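You operate a simulated robot arm through the tools that you are given. There is no shell and no other tool.

You are at the controls of a simulated two-armed robot. One attempt, no reset.

TASK
Lay the narrow green tile in the tray's corner and close the corner round it.
Fine: tile lengthwise, in the middle; angle bar on its marks and latched, green wing nut tight; leave the other tiles and wing nuts.

Only the result counts: the job must be done as asked and must still hold three seconds after the hand-in. Knocking over, shifting, dropping, spilling or breaking anything else fails it.

THE ROBOT
Two 7-joint arms with fingered hands on one trunk that stands fixed in place. Base frame: the origin is at the foot of the trunk, x ahead of it, y to its left, z up. Units: mm, degrees, N and s.
The left shoulder is at [83, 125, 1094], the right one opposite. With the tool pointing down near the work surface each hand reaches from about 460 to 820 mm from the base axis, measured 20 degrees to its own side. Payload 3.6 kg a hand.
Tool frame (each hand has its own): the origin (TCP) lies between the finger pads and is the grasp point; the fingertips stand 30 mm ahead of it; z points along the fingers, y is the line along which they close. The gripper opens to 104 mm; its body begins 35 mm behind the TCP. The gripper is a hand of 4 fingers: y runs from the thumb to the fingers, the wrist lies at [-15, -104, -178] in the tool frame, and closing takes about 1.5 s.
Orientation is that of the tool frame in the base frame, as [roll, pitch, yaw] about the fixed x, y, z axes, in that order (R = Rz(yaw) Ry(pitch) Rx(roll)). With the fingers straight down and the wrist toward the robot, the tool's x, y and z point along [0, 1, 0], [1, 0, 0] and [0, 0, -1] of the base frame.

THE INTERFACE
- The arms move only by the tool nudge_tool. It takes "left_rows", "right_rows" or both (then of equal length, played together; a hand with none holds still); each is a list of rows, each a list of 6 numbers: the shift along the base's x, y, z in mm, then the turn, a rotation vector about the base's x, y, z in degrees. In form: [[dx, dy, dz, wx, wy, wz], ...]. A call has 1 to 20 rows; each row shifts and turns the commanded pose from where the row before left it. "left_hand" and "right_hand" are, for a hand that has rows, the opening, from 0 (shut) to 1 (fully open), set as the call begins (left out, the last holds). A row lasts 0.2 s, in which the tool goes at most 50 mm and 8.6 degrees; a call with a longer step from one row to the next is refused whole, and so is a gripper value outside its range. Where a pose cannot be reached the arm comes as near as it can. A force on the tool above 50 N (or 10 N above the force at the start of the call, whichever is more), or a blocked arm, ends the call early, and 0.2 s more pass. Each finger travels about 72 mm/s and halts on what it meets, pressing with about 30 N; the grip force reading is that of the motor and also rises with nothing between the fingers. The clock runs only during rows and for 0.2 s after the last one: add rows that do not move to give the fingers time. The reply holds the time, the measured pose of the TCP, the force on the tool along the base axes, the opening and the grip force, in the units named above and with some noise, with the torque about the TCP (base axes, N m) and any sound that the robot's microphone picked up, and new pictures: "views" is both (left out), scene, wrist or none (wrist: the cameras of the hands that moved).
- Cameras (640 x 400 px; columns grow to the right, rows downward): "scene" is now at [192.2, -44.5, 1237.6]; the picture's right is [-0.49, -0.87, 0.00], its down [-0.40, 0.23, -0.89] and it looks along [0.77, -0.44, -0.46] (base axes); focal length 214 px, centre (320, 200). "left" rides on the left gripper at [-61, -92, -130] in its tool frame; the picture's right is [-0.81, -0.28, 0.52], its down [0.53, -0.71, 0.46] and it looks along [0.24, 0.64, 0.72] (tool axes); focal length 275 px, centre (320, 200). "right" rides on the right gripper at [61, -92, -130] in its tool frame; the picture's right is [-0.81, 0.28, -0.52], its down [-0.53, -0.71, 0.46] and it looks along [-0.24, 0.65, 0.72] (tool axes); focal length 275 px, centre (320, 200).
- raise_lower(by): moves the trunk up (or, below 0, down) by that many mm; the arms and the scene camera ride with it, the base frame stays. It gives what a move gives, with no picture.
- curl_fingers(index, middle, ring, thumb_bend, thumb_turn, hand): sets how far each is bent, from 0 (flat) to 100 (curled in); at 30 the hand is open as for a grip, at 70 the pads meet at the TCP. One left out holds its place. A second passes; each finger stops where it meets its share of the squeeze, and holds until it gets a number again. A gripper value or a shape takes the hand back. It gives what a move gives, with no picture; readings hold the bend of each and the force on the fingers (four entries, about 0 where the hand has none), thumb and palm. thumb_turn goes from beside the hand (0) to across from the fingers (100), as for a grip.
- set_grasp(shape, hand): the hand has 4 fingers and takes this shape, open, in about a second: jaw (thumb against the fingers, like two jaws); tri (thumb and two fingers); tip (a fingertip pinch); poke (one finger out to press); point (the index stretched); flat (the hand flat); cup (the hand cupped); fist (a fist). The gripper value then closes the fingers along that shape, each until it touches; the sizes above hold for jaw. It gives what a move gives, with no picture.
- head_to(pan, tilt): turns the head with the scene camera to pan (to the left, within 80 degrees either way) and tilt (down, from -29 to 69), counted from straight ahead of the robot (the tilt from the chest, where the trunk bows). It gives what a move gives, and a new picture of the scene camera.
- pixel_to_xyz(camera, pixels): for up to 12 pixels [column, row] of the newest picture of that camera ("zoom" is the newest enlarged one), the place [x, y, z] in the base frame of the surface seen there, good to about 2 mm. It takes no simulated time.
- close_up(camera, box): a new picture of the part [left, top, right, bottom] of that camera's present view, enlarged. It takes no simulated time.
- finish_job(): hands the job in; it is judged then, once.

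Leave the grippers open and the arms clear of the work at the hand-in unless told otherwise.

The tools are called after ">>>" as name(argument=value, ...) on one line, values as JSON. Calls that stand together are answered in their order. nudge_tool: Moves the arms, as the interface text tells. Its arguments: {"type":"object","properties":{"left_rows":{"type":"array","items":{"type":"array","items":{"type":"number"}}},"left_hand":{"type":"number"},"right_rows":{"type":"array","items":{"type":"array","items":{"type":"number"}}},"right_hand":{"type":"number"},"views":{"type":"string","enum":["both","scene","wrist","none"]}},"required":[]} The other tools are called the same way: raise_lower (by) moves the trunk up or down; set_grasp (shape, hand) gives the hand a shape; curl_fingers (index, middle, ring, thumb_bend, thumb_turn, hand) moves the fingers one by one; head_to (pan, tilt) turns the head that bears the scene camera; pixel_to_xyz (camera, pixels) gives the place of the surface under pixels of a picture; close_up (camera, box) takes an enlarged picture of a part of a camera's view; finish_job () hands the job in.

At the start:

```text
time: 0.0
left_tcp_pos: [516.5, -69.2, 1209.6]
left_ee_rot: [180.0, 0.0, 90.1]
left_ft_force: [-0.7, -0.3, -0.6]
left_wrist_torque: [-0.02, 0.02, 0.02]
left_grip_width: 103.7
left_grip_force: 0.1
left_shape: jaw
left_bend: [30.0, 30.0, 30.0, 30.0, 98.0]
left_finger forces: [0.0, 0.0, 0.1, 0.0, 0.0, 0.1]
right_tcp_pos: [360.8, -448.7, 1197.8]
right_ee_rot: [180.0, 0.0, 90.0]
right_ft_force: [0.6, -0.1, 0.0]
right_wrist_torque: [0.0, 0.01, 0.0]
right_grip_width: 103.8
right_grip_force: 0.1
right_shape: jaw
right_bend: [30.0, 30.0, 30.0, 30.0, 98.0]
right_finger forces: [0.1, 0.0, 0.1, 0.0, 0.0, 0.0]
trunk travel left (down, up): [-325.0, 211.0]
head pan, tilt (commanded): [-29.6, 27.5]
```

scene: 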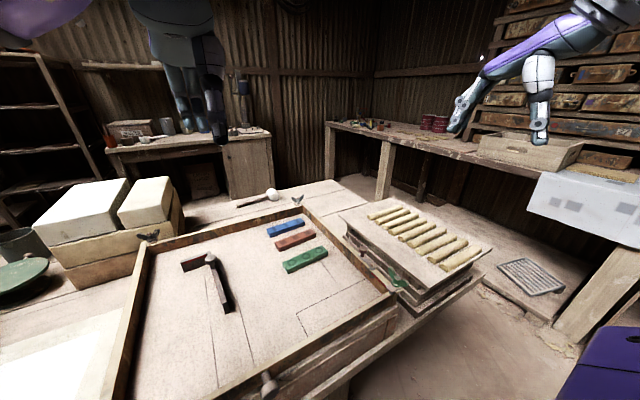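
right: 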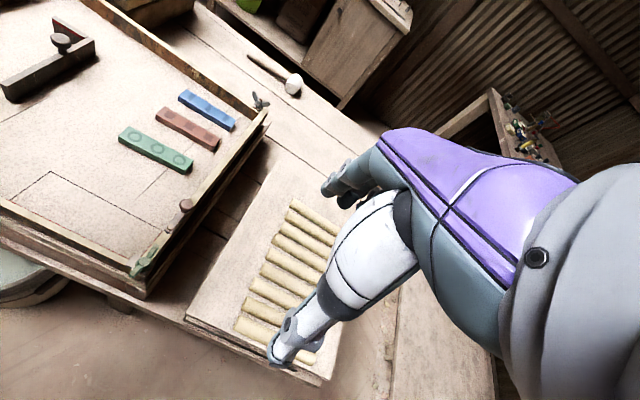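
left: 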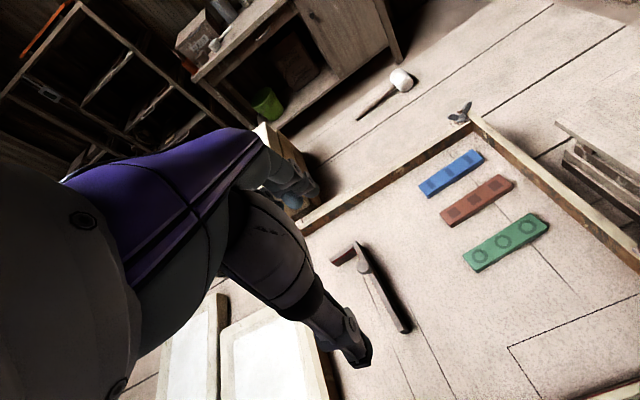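

I see a tray with blue, red and green tiles, an L-shaped angle bar with a knob, line marks in the tray, and wing nuts at the corners. First I'll take close-ups of the scene camera to understand the details.

>>> close_up(camera="scene", box=[240, 200, 420, 312])

>>> close_up(camera="scene", box=[120, 230, 300, 400])

>>> close_up(camera="right", box=[0, 80, 280, 300])

>>> close_up(camera="left", box=[300, 80, 640, 400])

```text
3.56 times, centred on (330, 256) of scene
```

zoom: 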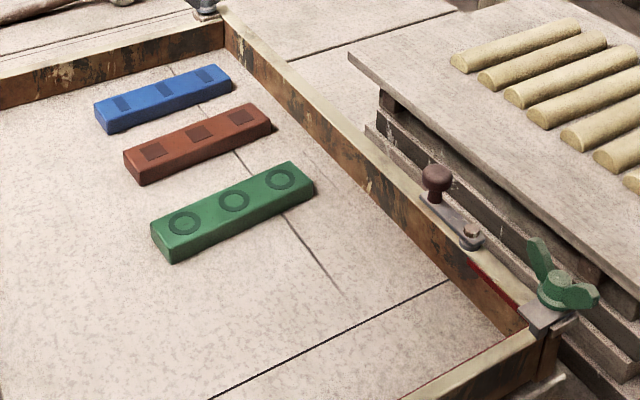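

```text
2.35 times, centred on (210, 315) of scene
```

zoom: 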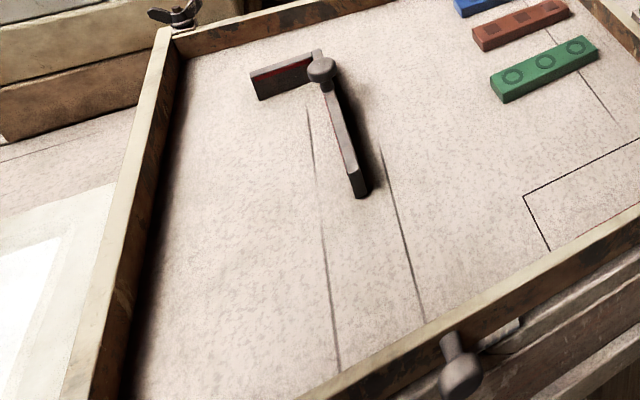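

```text
1.82 times, centred on (140, 190) of right
```

zoom: 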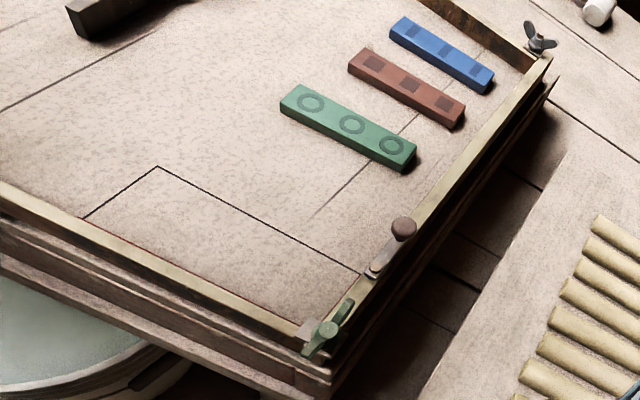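

```text
1.25 times, centred on (470, 240) of left
```

zoom: 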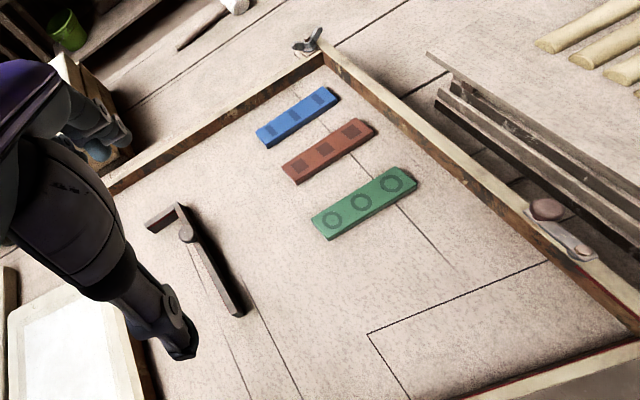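

I see the corner of interest at the near-right of the tray with the green wing nut at scene about (397, 281), and knobs/latches at about (365, 250) and (268, 385). Next I measure the key points.

>>> pixel_to_xyz(camera="scene", pixels=[[182, 265], [211, 258], [225, 310], [297, 317], [367, 279], [310, 337], [283, 265], [328, 252], [362, 251], [397, 281], [268, 385], [390, 298]])

>>> head_to(pan=-25, tilt=50)

```text
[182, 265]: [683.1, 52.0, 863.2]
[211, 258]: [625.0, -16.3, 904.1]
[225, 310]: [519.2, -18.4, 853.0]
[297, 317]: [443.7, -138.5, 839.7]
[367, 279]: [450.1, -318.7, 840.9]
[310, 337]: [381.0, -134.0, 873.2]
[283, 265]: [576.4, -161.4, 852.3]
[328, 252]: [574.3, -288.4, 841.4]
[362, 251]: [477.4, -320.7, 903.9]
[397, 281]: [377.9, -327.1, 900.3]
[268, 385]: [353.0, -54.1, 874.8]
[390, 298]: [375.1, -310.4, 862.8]
```

```text
time: 0.9
left_tcp_pos: [517.1, -69.5, 1210.7]
left_ee_rot: [180.0, 0.0, 90.0]
left_ft_force: [0.2, 1.0, -0.5]
left_wrist_torque: [0.01, 0.0, 0.03]
left_grip_width: 103.5
left_grip_force: 0.1
left_shape: jaw
left_bend: [30.0, 30.0, 30.0, 30.0, 98.0]
left_finger forces: [0.0, 0.1, 0.0, 0.0, 0.1, 0.0]
right_tcp_pos: [360.0, -448.3, 1197.7]
right_ee_rot: [-179.9, 0.0, 90.1]
right_ft_force: [0.1, 0.7, -0.5]
right_wrist_torque: [-0.02, -0.02, -0.04]
right_grip_width: 103.7
right_grip_force: 0.1
right_shape: jaw
right_bend: [30.0, 30.0, 30.0, 30.0, 98.0]
right_finger forces: [0.1, 0.1, 0.0, 0.1, 0.0, 0.0]
trunk travel left (down, up): [-325.0, 211.0]
head pan, tilt (commanded): [-25.0, 50.0]
```

scene: 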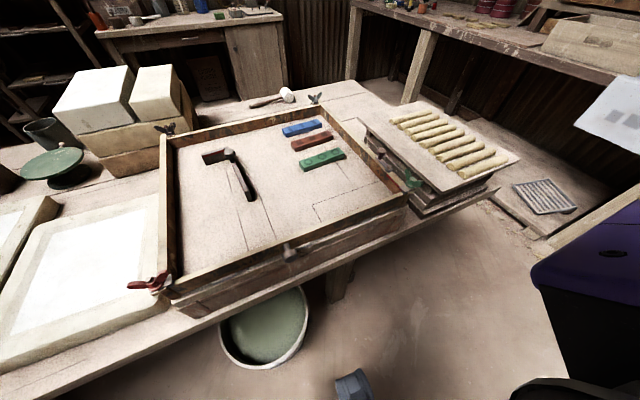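

The new view shows the whole tray with four wing nuts (red at near-left, green at near-right, dark at the others). I zoom in on the corner and the bar.

>>> close_up(camera="scene", box=[290, 140, 450, 240])

>>> close_up(camera="scene", box=[190, 130, 310, 205])

>>> close_up(camera="scene", box=[240, 210, 360, 285])

>>> close_up(camera="scene", box=[110, 240, 230, 315])

```text
4.00 times, centred on (370, 190) of scene
```

zoom: 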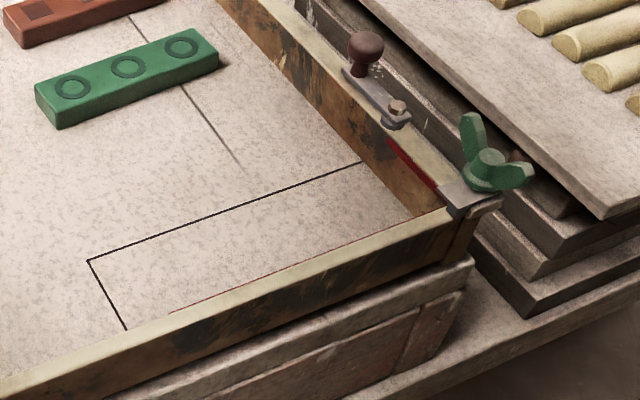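

```text
5.33 times, centred on (250, 168) of scene
```

zoom: 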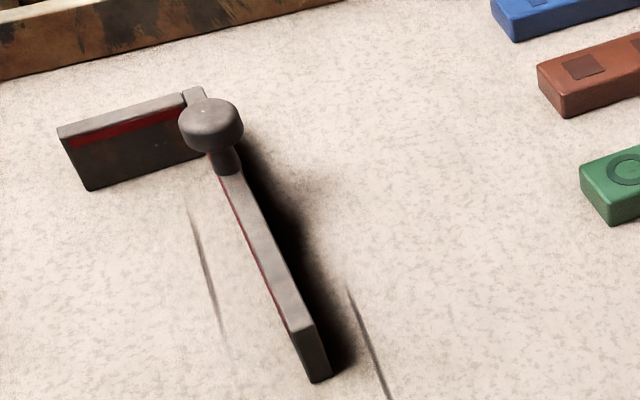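

```text
5.33 times, centred on (300, 248) of scene
```

zoom: 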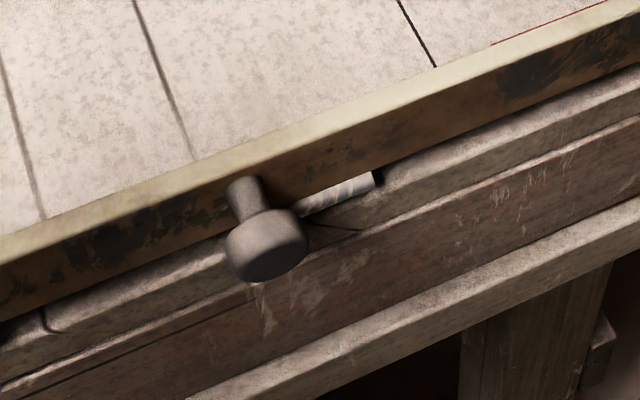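

```text
5.33 times, centred on (170, 278) of scene
```

zoom: 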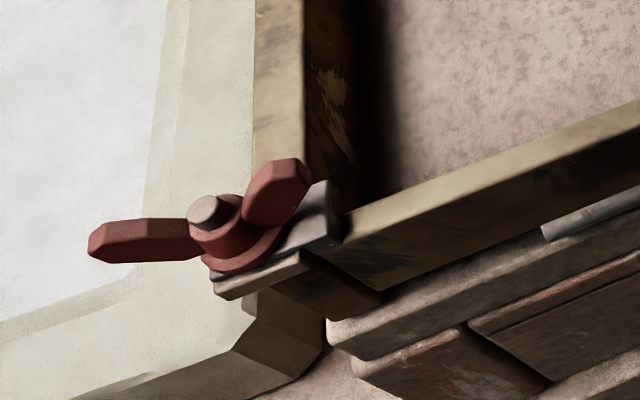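

I'll now zoom on each item and measure points in the enlarged picture, starting with the corner.

>>> close_up(camera="scene", box=[290, 140, 450, 240])

>>> pixel_to_xyz(camera="zoom", pixels=[[90, 260], [362, 161], [126, 328], [365, 45], [398, 107], [362, 75], [392, 122], [486, 158], [472, 125], [518, 176], [465, 193], [440, 215]])

>>> pixel_to_xyz(camera="zoom", pixels=[[38, 90], [58, 105], [202, 33], [216, 50], [58, 126], [217, 68], [72, 86], [127, 66], [182, 47], [435, 185], [390, 143], [170, 311]])

>>> close_up(camera="scene", box=[190, 130, 310, 205])

>>> pixel_to_xyz(camera="zoom", pixels=[[60, 131], [88, 188], [185, 93], [212, 115], [205, 100], [300, 328], [316, 325], [312, 380], [328, 374], [232, 180], [195, 90], [240, 180]])

>>> close_up(camera="scene", box=[240, 210, 360, 285])

>>> pixel_to_xyz(camera="zoom", pixels=[[265, 260], [250, 210], [240, 185], [340, 192], [370, 180], [310, 205], [220, 175], [400, 110], [300, 150], [435, 65], [490, 45], [200, 220]])

```text
4.00 times, centred on (370, 190) of scene
```

zoom: 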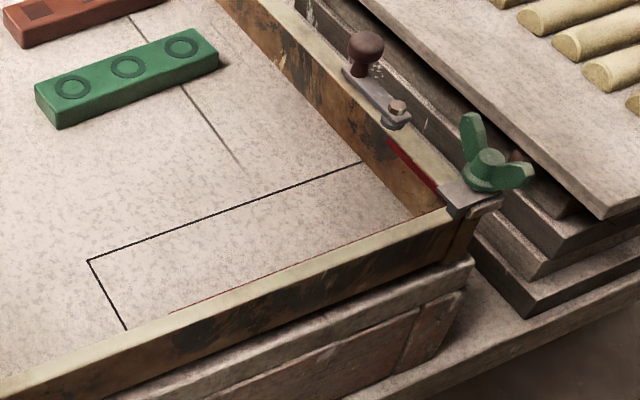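

```text
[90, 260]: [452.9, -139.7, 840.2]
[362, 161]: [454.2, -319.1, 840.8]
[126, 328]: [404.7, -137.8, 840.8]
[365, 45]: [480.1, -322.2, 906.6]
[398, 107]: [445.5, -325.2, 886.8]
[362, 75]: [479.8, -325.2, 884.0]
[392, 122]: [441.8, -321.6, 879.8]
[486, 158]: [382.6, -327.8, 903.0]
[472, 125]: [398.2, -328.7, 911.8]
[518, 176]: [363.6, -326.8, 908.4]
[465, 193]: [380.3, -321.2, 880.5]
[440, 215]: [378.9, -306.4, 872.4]
```

```text
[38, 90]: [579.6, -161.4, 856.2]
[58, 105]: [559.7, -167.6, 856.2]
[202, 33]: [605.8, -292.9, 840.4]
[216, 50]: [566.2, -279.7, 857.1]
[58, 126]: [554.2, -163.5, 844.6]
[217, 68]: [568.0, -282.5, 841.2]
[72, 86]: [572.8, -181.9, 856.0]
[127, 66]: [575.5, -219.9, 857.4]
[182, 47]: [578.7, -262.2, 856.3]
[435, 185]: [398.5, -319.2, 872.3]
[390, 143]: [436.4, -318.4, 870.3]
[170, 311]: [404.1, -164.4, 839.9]
```

```text
5.33 times, centred on (250, 168) of scene
```

zoom: 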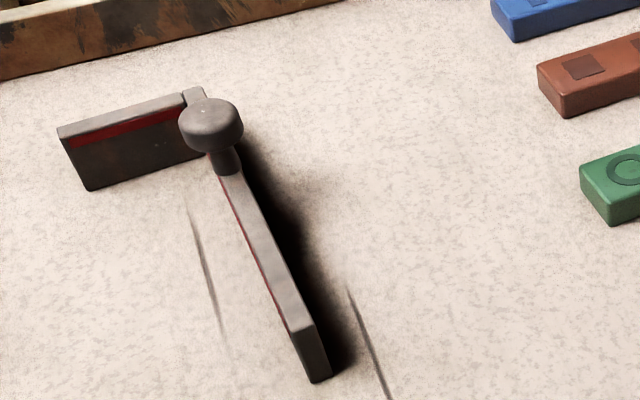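

```text
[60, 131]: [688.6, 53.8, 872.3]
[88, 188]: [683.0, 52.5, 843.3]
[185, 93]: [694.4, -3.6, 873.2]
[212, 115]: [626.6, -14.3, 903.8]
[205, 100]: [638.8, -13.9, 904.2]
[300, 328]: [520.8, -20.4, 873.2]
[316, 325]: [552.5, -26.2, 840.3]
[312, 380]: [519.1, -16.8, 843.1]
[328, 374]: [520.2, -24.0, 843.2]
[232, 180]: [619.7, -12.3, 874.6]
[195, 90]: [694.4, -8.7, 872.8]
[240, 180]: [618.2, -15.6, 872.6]
```

```text
5.33 times, centred on (300, 248) of scene
```

zoom: 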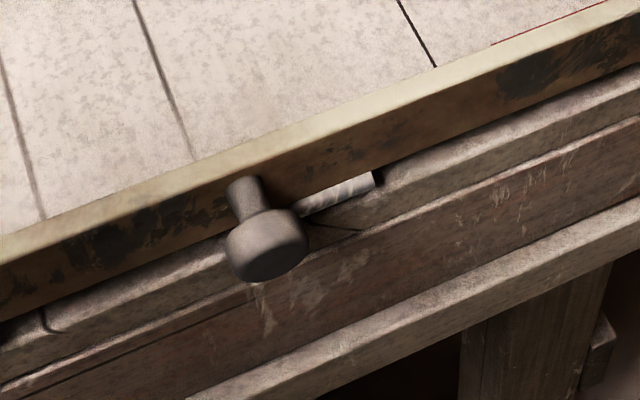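

```text
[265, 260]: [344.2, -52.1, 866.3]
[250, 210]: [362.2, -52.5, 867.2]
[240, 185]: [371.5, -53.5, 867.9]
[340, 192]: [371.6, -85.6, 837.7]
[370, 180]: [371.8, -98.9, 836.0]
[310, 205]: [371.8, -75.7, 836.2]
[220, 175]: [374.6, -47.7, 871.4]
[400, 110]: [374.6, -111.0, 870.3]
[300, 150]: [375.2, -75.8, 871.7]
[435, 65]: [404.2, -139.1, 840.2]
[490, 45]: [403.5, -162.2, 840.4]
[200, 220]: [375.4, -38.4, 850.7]
```

Measured: the tray is aligned with the base axes, floor z≈840, wall tops z≈872; marks at (453,-139)→(454,-319) and to the near wall; bar knob around (625,-15,904). Next I check obstacle heights around and the tray walls/inner faces.

>>> pixel_to_xyz(camera="scene", pixels=[[90, 90], [155, 85], [130, 130], [50, 160], [30, 230], [400, 120], [470, 165], [490, 165], [300, 130], [310, 140], [165, 130], [155, 285]])

>>> close_up(camera="scene", box=[270, 105, 370, 175])

>>> pixel_to_xyz(camera="zoom", pixels=[[80, 150], [110, 190], [330, 105], [310, 80], [145, 245], [170, 280], [400, 185], [375, 160], [210, 360], [235, 420], [500, 280], [475, 245]])

```text
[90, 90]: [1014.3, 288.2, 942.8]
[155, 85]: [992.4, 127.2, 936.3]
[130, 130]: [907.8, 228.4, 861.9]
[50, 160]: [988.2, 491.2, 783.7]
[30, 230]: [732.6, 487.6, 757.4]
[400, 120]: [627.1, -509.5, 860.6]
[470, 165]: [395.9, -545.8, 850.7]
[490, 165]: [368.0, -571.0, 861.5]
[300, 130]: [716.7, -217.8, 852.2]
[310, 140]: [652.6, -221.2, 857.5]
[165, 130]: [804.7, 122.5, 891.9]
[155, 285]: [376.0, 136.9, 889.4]
```

```text
5.71 times, centred on (320, 140) of scene
```

zoom: 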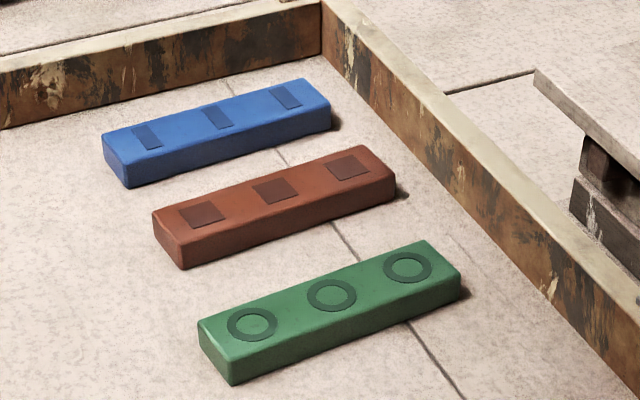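

```text
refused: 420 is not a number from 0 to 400
```

The tiles are clear in this zoom: green tile at zoom corners (197,323), (233,385), (463,272), (425,240). I measure those and red tile corners.

>>> pixel_to_xyz(camera="zoom", pixels=[[202, 323], [232, 357], [425, 245], [457, 273], [252, 324], [331, 295], [407, 267], [156, 214], [184, 243], [360, 148], [392, 174], [233, 383]])

>>> close_up(camera="right", box=[0, 180, 260, 342])

>>> pixel_to_xyz(camera="zoom", pixels=[[20, 70], [60, 95], [150, 130], [250, 190], [340, 215], [20, 40], [400, 120], [460, 30], [330, 250], [410, 150], [300, 180], [450, 80]])

```text
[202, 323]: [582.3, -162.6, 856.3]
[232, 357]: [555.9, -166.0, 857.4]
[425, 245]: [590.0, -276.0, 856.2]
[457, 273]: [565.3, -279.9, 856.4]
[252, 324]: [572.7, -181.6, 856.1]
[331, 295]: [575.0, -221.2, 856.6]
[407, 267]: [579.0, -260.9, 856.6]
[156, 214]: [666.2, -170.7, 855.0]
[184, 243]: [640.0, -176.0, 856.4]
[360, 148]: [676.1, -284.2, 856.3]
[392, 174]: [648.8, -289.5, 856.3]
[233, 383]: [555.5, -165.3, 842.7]
```

```text
2.46 times, centred on (130, 261) of right
```

zoom: 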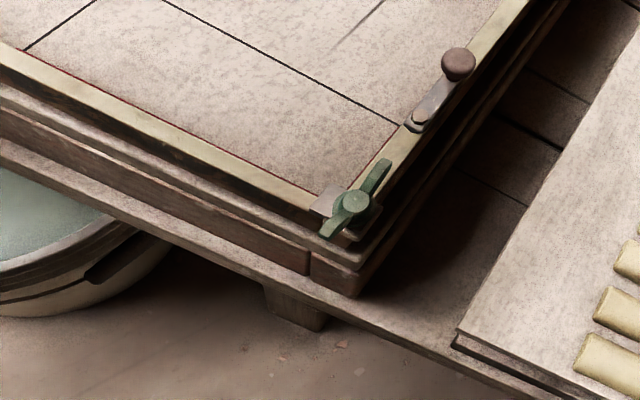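

```text
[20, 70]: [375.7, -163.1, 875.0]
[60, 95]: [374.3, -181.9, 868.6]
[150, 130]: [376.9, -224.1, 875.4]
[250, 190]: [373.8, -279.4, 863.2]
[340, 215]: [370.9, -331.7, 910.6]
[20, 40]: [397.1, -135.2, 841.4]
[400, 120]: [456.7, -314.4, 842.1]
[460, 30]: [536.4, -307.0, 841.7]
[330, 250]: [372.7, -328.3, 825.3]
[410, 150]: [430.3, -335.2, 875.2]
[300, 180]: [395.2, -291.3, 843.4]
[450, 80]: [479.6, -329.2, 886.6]
```

Green tile centre ≈ (575,-221), skewed about 4.5°. Now I move the left arm out of the way to the left, and turn the right hand 90° about z to look at the corner from the right side.

>>> nudge_tool(left_rows=[[-10, 35, 0, 0, 0, 0], [-10, 35, 0, 0, 0, 0], [-10, 35, 0, 0, 0, 0], [-10, 35, 0, 0, 0, 0], [-10, 35, 0, 0, 0, 0], [-10, 35, 0, 0, 0, 0], [-10, 35, 0, 0, 0, 0], [-10, 35, 0, 0, 0, 0], [-10, 35, 0, 0, 0, 0], [-10, 35, 0, 0, 0, 0], [0, 0, 0, 0, 0, 0], [0, 0, 0, 0, 0, 0]], right_rows=[[2, 5, -15, 0, 0, 7.5], [2, 5, -15, 0, 0, 7.5], [2, 5, -15, 0, 0, 7.5], [2, 5, -15, 0, 0, 7.5], [2, 5, -15, 0, 0, 7.5], [2, 5, -15, 0, 0, 7.5], [2, 5, -15, 0, 0, 7.5], [2, 5, -15, 0, 0, 7.5], [2, 5, -15, 0, 0, 7.5], [2, 5, -15, 0, 0, 7.5], [2, 5, -15, 0, 0, 7.5], [2, 5, -15, 0, 0, 7.5]])

```text
time: 3.5
left_tcp_pos: [417.9, 279.8, 1211.6]
left_ee_rot: [-179.9, 0.0, 90.1]
left_ft_force: [0.2, -0.4, 0.1]
left_wrist_torque: [0.01, 0.03, -0.02]
left_grip_width: 103.7
left_grip_force: 0.1
left_shape: jaw
left_bend: [30.0, 30.0, 30.0, 30.0, 98.0]
left_finger forces: [0.1, 0.1, 0.0, 0.0, 0.1, 0.0]
right_tcp_pos: [385.4, -390.9, 1018.4]
right_ee_rot: [-179.9, 0.0, -179.7]
right_ft_force: [0.7, -0.1, 0.9]
right_wrist_torque: [0.01, -0.02, 0.01]
right_grip_width: 103.8
right_grip_force: 0.1
right_shape: jaw
right_bend: [30.0, 30.0, 30.0, 30.0, 98.0]
right_finger forces: [0.0, 0.0, 0.0, 0.0, 0.1, 0.1]
trunk travel left (down, up): [-325.0, 211.0]
head pan, tilt (commanded): [-25.0, 50.0]
```

scene: 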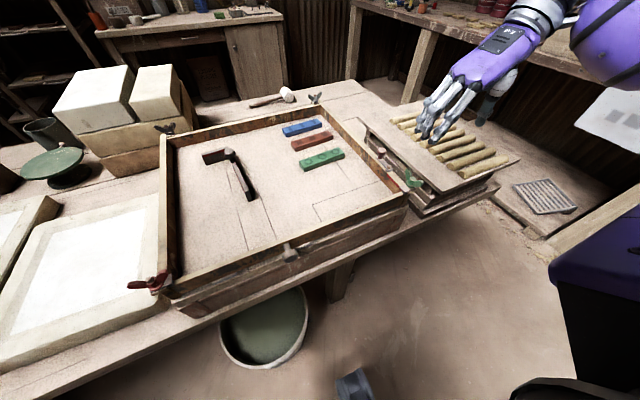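
right: 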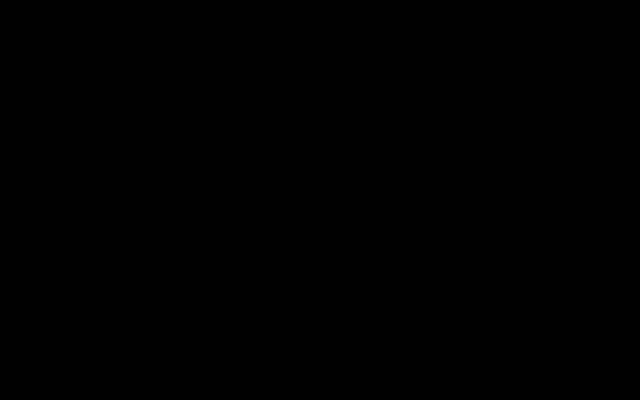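
left: 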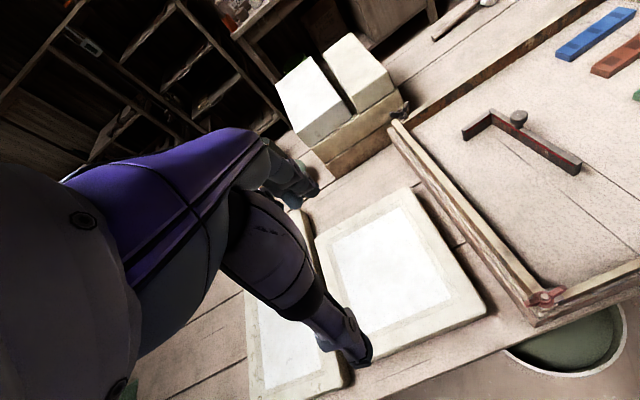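

The right wrist camera is black (apparently covered by the arm itself at this yaw). The left view shows the bar well at (520,140); I zoom there and measure, then will turn the right hand partly back.

>>> close_up(camera="left", box=[440, 80, 620, 192])

>>> pixel_to_xyz(camera="zoom", pixels=[[75, 185], [100, 198], [178, 120], [187, 108], [490, 315], [500, 283], [280, 120], [280, 145], [260, 185], [350, 230], [80, 170], [470, 300]])

>>> close_up(camera="left", box=[480, 240, 640, 340])

>>> nudge_tool(right_rows=[[0, 0, 0, 0, 0, -8], [0, 0, 0, 0, 0, -8], [0, 0, 0, 0, 0, -8], [0, 0, 0, 0, 0, -8], [0, 0, 0, 0, 0, -8]])

```text
3.56 times, centred on (530, 136) of left
```

zoom: 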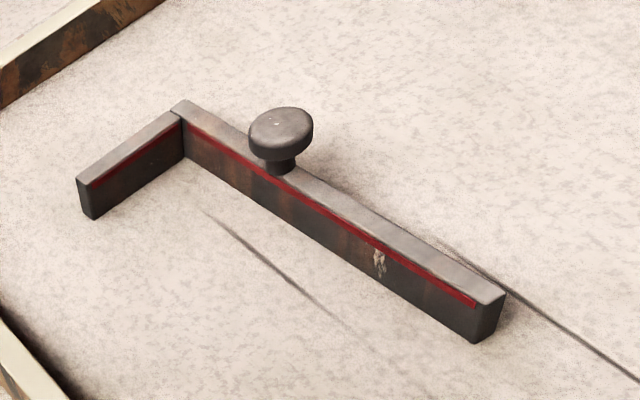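

```text
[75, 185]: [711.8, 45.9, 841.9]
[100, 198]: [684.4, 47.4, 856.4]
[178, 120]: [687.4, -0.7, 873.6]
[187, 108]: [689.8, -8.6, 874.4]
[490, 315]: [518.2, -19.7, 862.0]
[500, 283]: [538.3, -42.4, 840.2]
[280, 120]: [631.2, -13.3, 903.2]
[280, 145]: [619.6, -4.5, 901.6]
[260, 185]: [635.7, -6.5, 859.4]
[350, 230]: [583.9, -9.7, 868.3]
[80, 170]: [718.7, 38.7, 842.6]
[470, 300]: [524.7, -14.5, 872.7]
```

```text
4.00 times, centred on (560, 290) of left
```

zoom: 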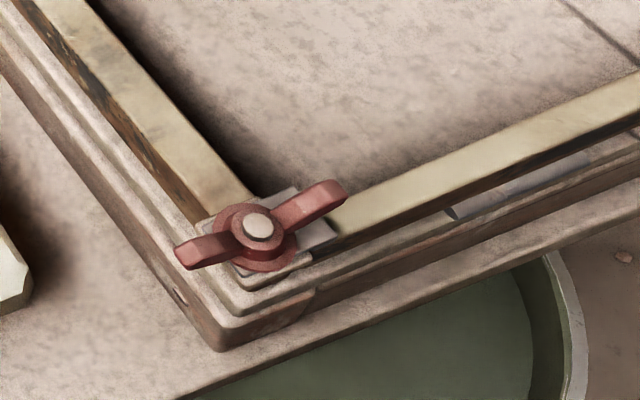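

```text
time: 4.7
left_tcp_pos: [416.3, 277.8, 1211.8]
left_ee_rot: [-180.0, -0.1, 90.1]
left_ft_force: [-0.3, -0.8, -0.1]
left_wrist_torque: [0.0, 0.01, -0.01]
left_grip_width: 103.6
left_grip_force: 0.0
left_shape: jaw
left_bend: [30.0, 30.0, 30.0, 30.0, 98.0]
left_finger forces: [0.0, 0.0, 0.0, 0.0, 0.1, 0.0]
right_tcp_pos: [384.5, -390.1, 1018.1]
right_ee_rot: [180.0, 0.0, 139.8]
right_ft_force: [-1.0, -0.3, -0.3]
right_wrist_torque: [-0.01, -0.01, 0.03]
right_grip_width: 103.5
right_grip_force: 0.0
right_shape: jaw
right_bend: [30.0, 30.0, 30.0, 30.0, 98.0]
right_finger forces: [0.0, 0.1, 0.1, 0.1, 0.1, 0.0]
trunk travel left (down, up): [-325.0, 211.0]
head pan, tilt (commanded): [-25.0, 50.0]
```

scene: 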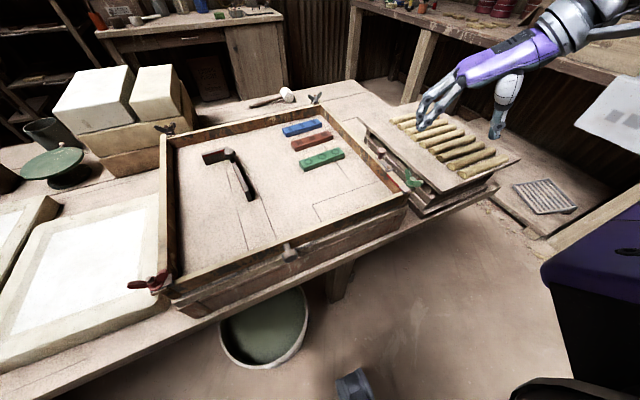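
right: 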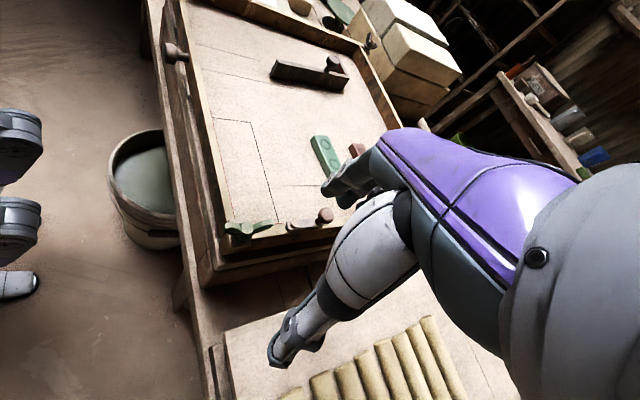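

The right camera sees the corner now from the right: green nut at (247,229), latch at (310,222). I zoom there.

>>> close_up(camera="right", box=[190, 180, 350, 280])

>>> close_up(camera="right", box=[140, 10, 300, 110])

>>> close_up(camera="right", box=[180, 90, 340, 190])

```text
4.00 times, centred on (270, 230) of right
```

zoom: 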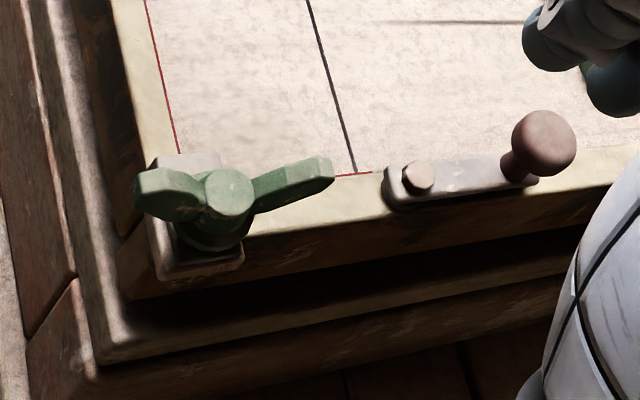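

```text
4.00 times, centred on (220, 60) of right
```

zoom: 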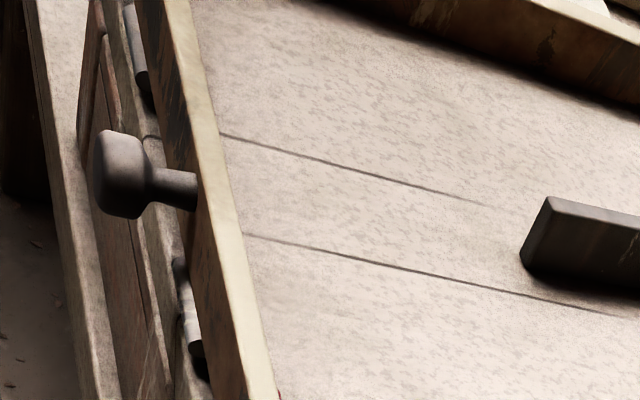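

```text
4.00 times, centred on (260, 140) of right
```

zoom: 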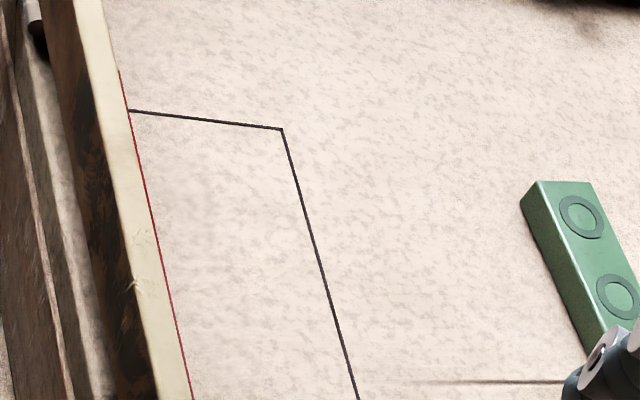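

The marks read clearly: black lines mark the bar's outer edges (red wall strips start ≈13 mm inside them), so cavity ≈ x 388–441, y −319…−152. The latch arm lies along +x on the right wall with pivot near (445,-325). Next I move the right hand above the green tile, aligned to it (yaw ≈94.5), at z≈1000.

>>> nudge_tool(right_rows=[[19, 17, 0, 0, 0, -4.5], [19, 17, 0, 0, 0, -4.5], [19, 17, 0, 0, 0, -4.5], [19, 17, 0, 0, 0, -4.5], [19, 17, 0, 0, 0, -4.5], [19, 17, 0, 0, 0, -4.5], [19, 17, 0, 0, 0, -4.5], [19, 17, 0, 0, 0, -4.5], [19, 17, 0, 0, 0, -4.5], [18, 16, 0, 0, 0, -4.8], [0, 0, 0, 0, 0, 0]], right_hand=0.6)

```text
time: 7.1
left_tcp_pos: [416.4, 279.1, 1212.1]
left_ee_rot: [-179.9, -0.1, 90.1]
left_ft_force: [-0.9, 0.4, 0.3]
left_wrist_torque: [-0.01, -0.01, 0.02]
left_grip_width: 103.6
left_grip_force: 0.0
left_shape: jaw
left_bend: [30.0, 30.0, 30.0, 30.0, 98.0]
left_finger forces: [0.0, 0.0, 0.0, 0.0, 0.0, 0.1]
right_tcp_pos: [574.4, -221.1, 1019.1]
right_ee_rot: [-180.0, -0.1, 94.7]
right_ft_force: [-0.4, 0.4, -0.9]
right_wrist_torque: [-0.03, -0.03, -0.01]
right_grip_width: 62.9
right_grip_force: 0.0
right_shape: jaw
right_bend: [29.0, 41.0, 37.0, 64.0, 100.0]
right_finger forces: [0.0, 0.1, 0.1, 0.0, 0.0, 0.1]
trunk travel left (down, up): [-325.0, 211.0]
head pan, tilt (commanded): [-25.0, 50.0]
```

scene: 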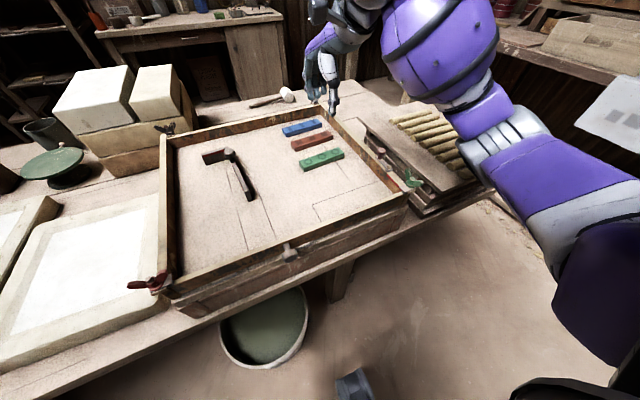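
right: 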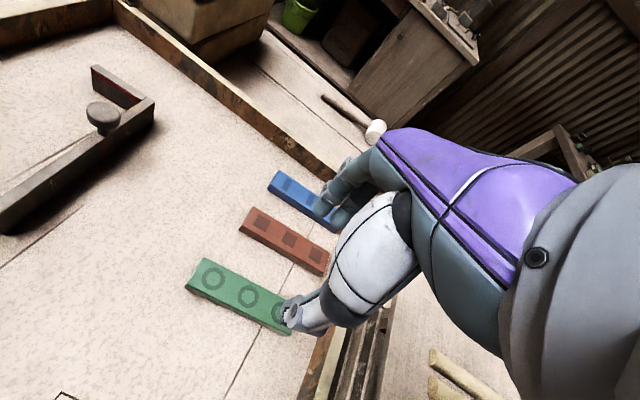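

The hand is above the tile. I zoom on the fingers in the right camera and in the scene to gauge finger thickness.

>>> close_up(camera="right", box=[250, 130, 410, 360])

>>> close_up(camera="scene", box=[270, 0, 430, 130])

```text
1.74 times, centred on (330, 245) of right
```

zoom: 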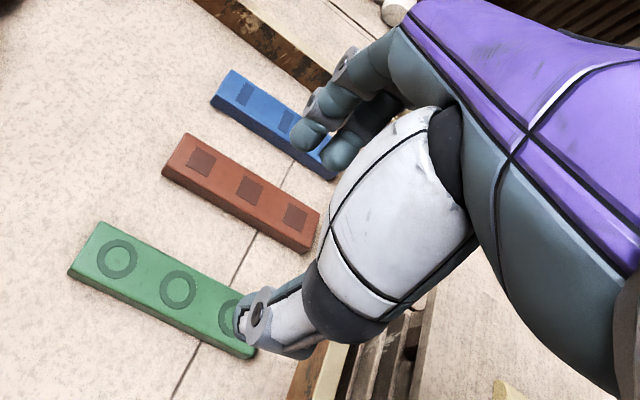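

```text
3.08 times, centred on (350, 65) of scene
```

zoom: 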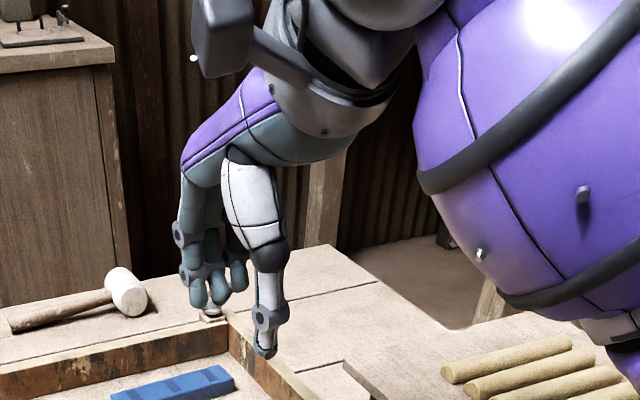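

Fingers look about 15 mm thick. I descend to z≈905 over the tile and check the alignment.

>>> nudge_tool(right_rows=[[0, 0, -30, 0, 0, 0], [0, 0, -30, 0, 0, 0], [0, 0, -30, 0, 0, 0], [0, 0, -24, 0, 0, 0], [0, 0, 0, 0, 0, 0]])

```text
time: 8.3
left_tcp_pos: [417.4, 278.9, 1211.6]
left_ee_rot: [179.9, 0.0, 90.0]
left_ft_force: [0.0, 0.2, -1.0]
left_wrist_torque: [0.0, 0.02, -0.01]
left_grip_width: 103.7
left_grip_force: 0.0
left_shape: jaw
left_bend: [30.0, 30.0, 30.0, 30.0, 98.0]
left_finger forces: [0.0, 0.1, 0.0, 0.0, 0.0, 0.1]
right_tcp_pos: [574.8, -219.7, 901.6]
right_ee_rot: [180.0, 0.0, 94.8]
right_ft_force: [0.1, 0.0, -0.5]
right_wrist_torque: [0.0, -0.02, -0.02]
right_grip_width: 62.6
right_grip_force: 0.1
right_shape: jaw
right_bend: [29.0, 41.0, 37.0, 64.0, 100.0]
right_finger forces: [0.0, 0.1, 0.1, 0.1, 0.0, 0.1]
trunk travel left (down, up): [-325.0, 211.0]
head pan, tilt (commanded): [-25.0, 50.0]
```

scene: 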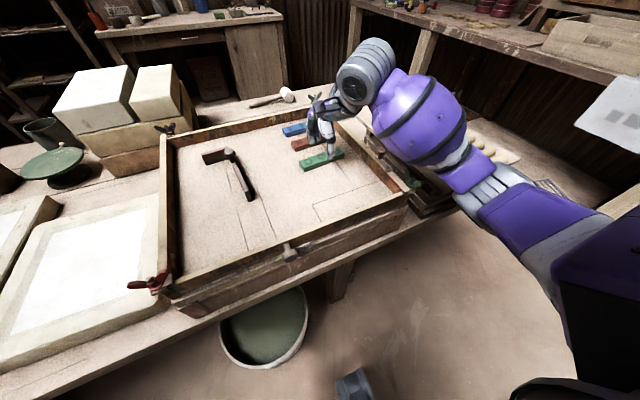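
right: 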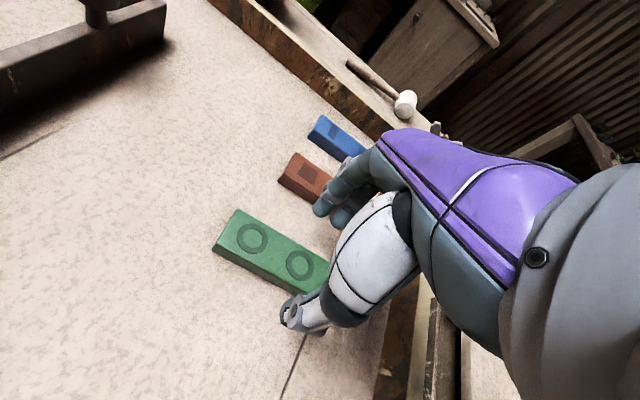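

The thumb is on the near side and the fingers on the far side, clear of the red tile. I descend to z≈873 and close.

>>> nudge_tool(right_rows=[[0, -1, -10, 0, 0, 0], [0, 0, -10, 0, 0, 0], [0, 0, -8, 0, 0, 0], [0, 0, 0, 0, 0, 0]])

>>> close_up(camera="scene", box=[270, 85, 390, 185])

```text
time: 9.3
left_tcp_pos: [417.7, 279.6, 1210.9]
left_ee_rot: [-180.0, 0.0, 90.0]
left_ft_force: [-0.7, 0.6, 0.5]
left_wrist_torque: [-0.03, 0.01, 0.04]
left_grip_width: 103.7
left_grip_force: 0.1
left_shape: jaw
left_bend: [30.0, 30.0, 30.0, 30.0, 98.0]
left_finger forces: [0.0, 0.0, 0.0, 0.0, 0.0, 0.1]
right_tcp_pos: [573.6, -221.0, 875.5]
right_ee_rot: [180.0, 0.1, 94.7]
right_ft_force: [-0.3, 1.0, 1.0]
right_wrist_torque: [0.01, 0.0, -0.03]
right_grip_width: 62.5
right_grip_force: 0.1
right_shape: jaw
right_bend: [29.0, 41.0, 37.0, 64.0, 100.0]
right_finger forces: [0.0, 0.1, 0.0, 0.0, 0.0, 0.1]
trunk travel left (down, up): [-325.0, 211.0]
head pan, tilt (commanded): [-25.0, 50.0]
```

scene: 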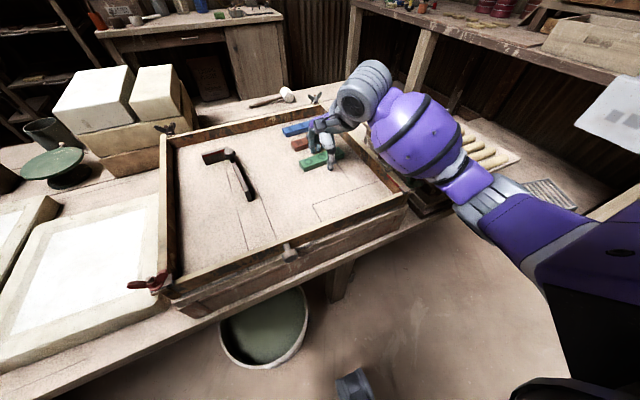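
right: 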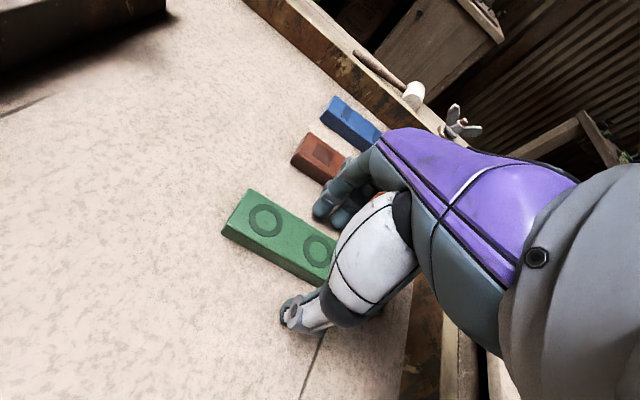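

```text
4.00 times, centred on (330, 135) of scene
```

zoom: 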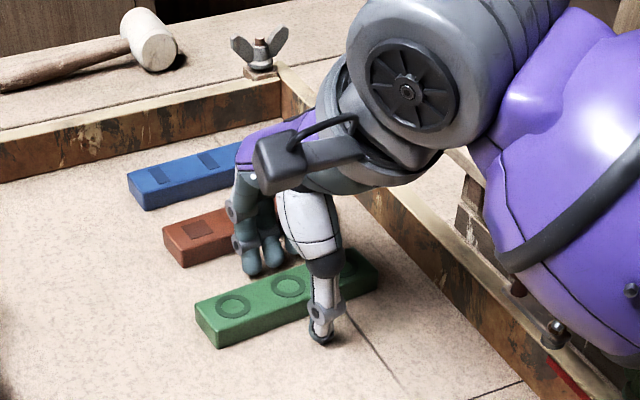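

Tile is between thumb and fingers with no contact force. I close the hand on it.

>>> nudge_tool(right_rows=[[0, 0, 0, 0, 0, 0], [0, 0, 0, 0, 0, 0], [0, 0, 0, 0, 0, 0], [0, 0, 0, 0, 0, 0], [0, 0, 0, 0, 0, 0], [0, 0, 0, 0, 0, 0], [0, 0, 0, 0, 0, 0]], right_hand=0.0)

>>> close_up(camera="scene", box=[270, 85, 390, 185])

```text
time: 10.9
left_tcp_pos: [417.4, 278.6, 1211.2]
left_ee_rot: [179.9, 0.0, 90.0]
left_ft_force: [-0.1, -0.5, -0.3]
left_wrist_torque: [-0.01, -0.02, -0.04]
left_grip_width: 103.7
left_grip_force: 0.0
left_shape: jaw
left_bend: [30.0, 30.0, 30.0, 30.0, 98.0]
left_finger forces: [0.0, 0.0, 0.0, 0.1, 0.0, 0.0]
right_tcp_pos: [574.8, -222.2, 875.3]
right_ee_rot: [180.0, 0.0, 94.7]
right_ft_force: [-0.3, -0.1, -0.7]
right_wrist_torque: [-0.01, -0.03, 0.03]
right_grip_width: 26.4
right_grip_force: 30.2
right_shape: jaw
right_bend: [74.0, 57.0, 57.0, 74.0, 100.0]
right_finger forces: [16.2, 7.6, 3.5, 0.1, 27.3, 0.1]
trunk travel left (down, up): [-325.0, 211.0]
head pan, tilt (commanded): [-25.0, 50.0]
```

scene: 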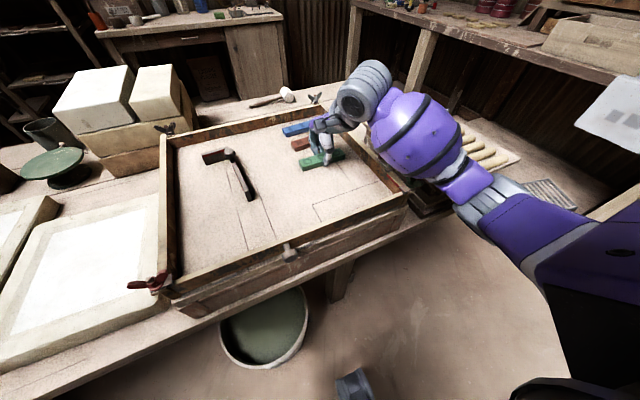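
right: 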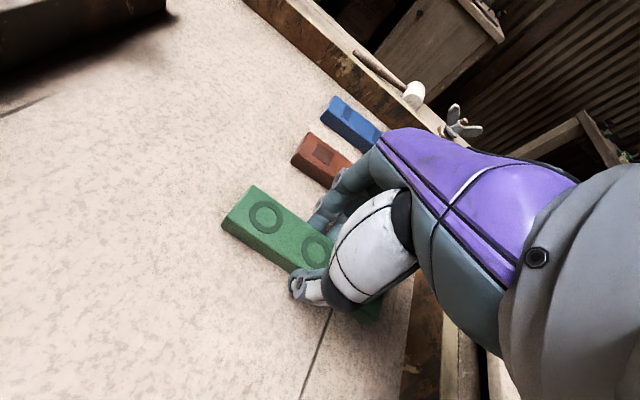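

```text
4.00 times, centred on (330, 135) of scene
```

zoom: 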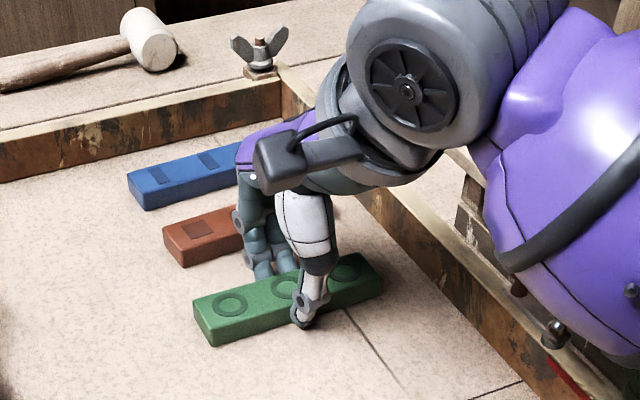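

Gripped: width 26.4 mm, thumb 27 N. I lift 40 mm and look.

>>> nudge_tool(right_rows=[[0, 0, 5, 0, 0, 0], [0, 0, 10, 0, 0, 0], [0, 0, 15, 0, 0, 0], [0, 0, 10, 0, 0, 0], [0, 0, 0, 0, 0, 0]])

>>> close_up(camera="scene", box=[270, 85, 390, 185])

```text
time: 12.1
left_tcp_pos: [417.5, 279.0, 1210.6]
left_ee_rot: [179.9, 0.0, 90.1]
left_ft_force: [0.3, 0.1, 0.2]
left_wrist_torque: [0.01, 0.02, 0.0]
left_grip_width: 103.7
left_grip_force: 0.0
left_shape: jaw
left_bend: [30.0, 30.0, 30.0, 30.0, 98.0]
left_finger forces: [0.1, 0.1, 0.0, 0.0, 0.0, 0.1]
right_tcp_pos: [574.1, -221.9, 915.4]
right_ee_rot: [179.9, 0.0, 94.8]
right_ft_force: [0.1, -0.2, -1.2]
right_wrist_torque: [0.01, -0.03, -0.01]
right_grip_width: 26.5
right_grip_force: 30.2
right_shape: jaw
right_bend: [74.0, 57.0, 57.0, 74.0, 100.0]
right_finger forces: [16.3, 7.5, 3.5, 0.1, 27.3, 0.0]
trunk travel left (down, up): [-325.0, 211.0]
head pan, tilt (commanded): [-25.0, 50.0]
```

scene: 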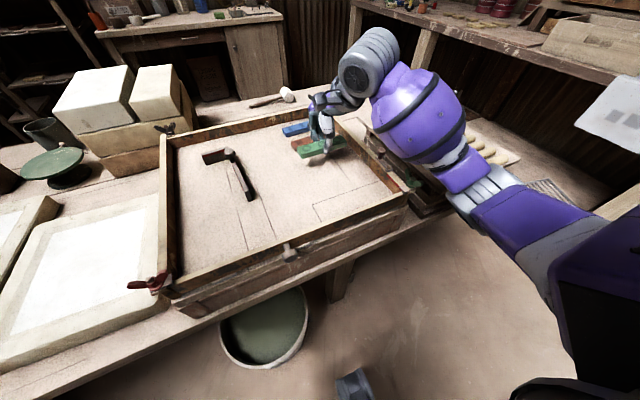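
right: 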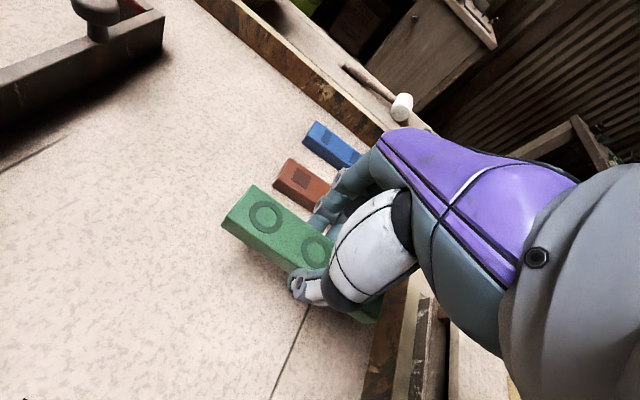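

```text
4.00 times, centred on (330, 135) of scene
```

zoom: 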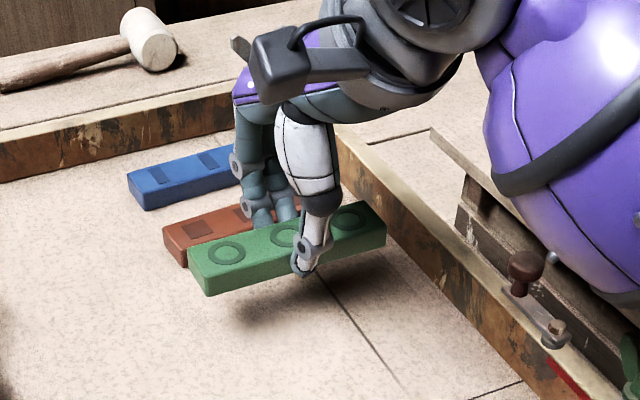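

The tile hangs level. Before moving it nearer, I check the elbow/forearm clearance over the rack at the right.

>>> pixel_to_xyz(camera="scene", pixels=[[420, 150], [410, 165], [450, 170], [485, 205], [470, 190], [370, 85], [340, 110], [440, 100]])

>>> nudge_tool(right_rows=[[-18, -2, 5, 0, 0, -0.6], [-18, -2, 0, 0, 0, -0.6], [-18, -2, 0, 0, 0, -0.6], [-18, -2, 0, 0, 0, -0.6], [-4, -2, 0, 0, 0, -0.6], [0, 0, 0, 0, 0, 0]])

```text
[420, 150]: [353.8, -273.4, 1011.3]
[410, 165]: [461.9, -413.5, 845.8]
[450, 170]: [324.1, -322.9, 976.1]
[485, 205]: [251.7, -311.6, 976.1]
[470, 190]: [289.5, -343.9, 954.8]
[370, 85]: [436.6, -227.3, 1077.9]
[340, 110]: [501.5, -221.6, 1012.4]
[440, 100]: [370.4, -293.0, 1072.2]
```

```text
time: 13.5
left_tcp_pos: [417.6, 279.1, 1211.3]
left_ee_rot: [-179.9, 0.1, 90.1]
left_ft_force: [0.9, -0.4, -0.4]
left_wrist_torque: [0.02, 0.01, 0.02]
left_grip_width: 103.7
left_grip_force: 0.2
left_shape: jaw
left_bend: [30.0, 30.0, 30.0, 30.0, 98.0]
left_finger forces: [0.0, 0.0, 0.0, 0.1, 0.1, 0.0]
right_tcp_pos: [497.2, -231.8, 921.2]
right_ee_rot: [179.9, 0.0, 91.7]
right_ft_force: [-0.2, -0.6, -1.0]
right_wrist_torque: [-0.01, -0.02, -0.02]
right_grip_width: 26.5
right_grip_force: 30.0
right_shape: jaw
right_bend: [74.0, 57.0, 57.0, 74.0, 100.0]
right_finger forces: [16.4, 7.5, 3.5, 0.1, 27.5, 0.0]
trunk travel left (down, up): [-325.0, 211.0]
head pan, tilt (commanded): [-25.0, 50.0]
```

scene: 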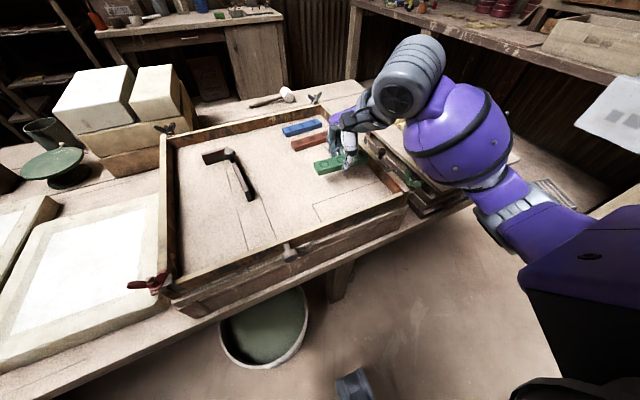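
right: 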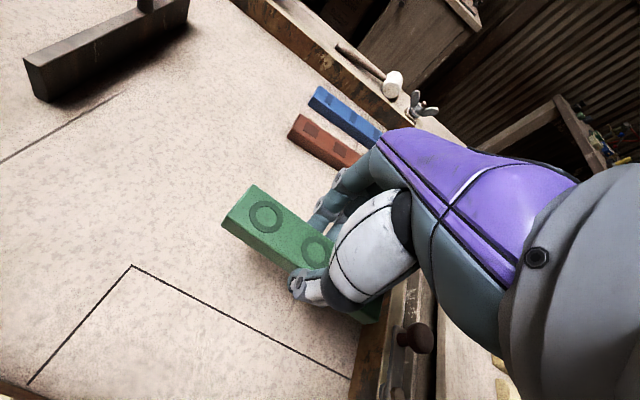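

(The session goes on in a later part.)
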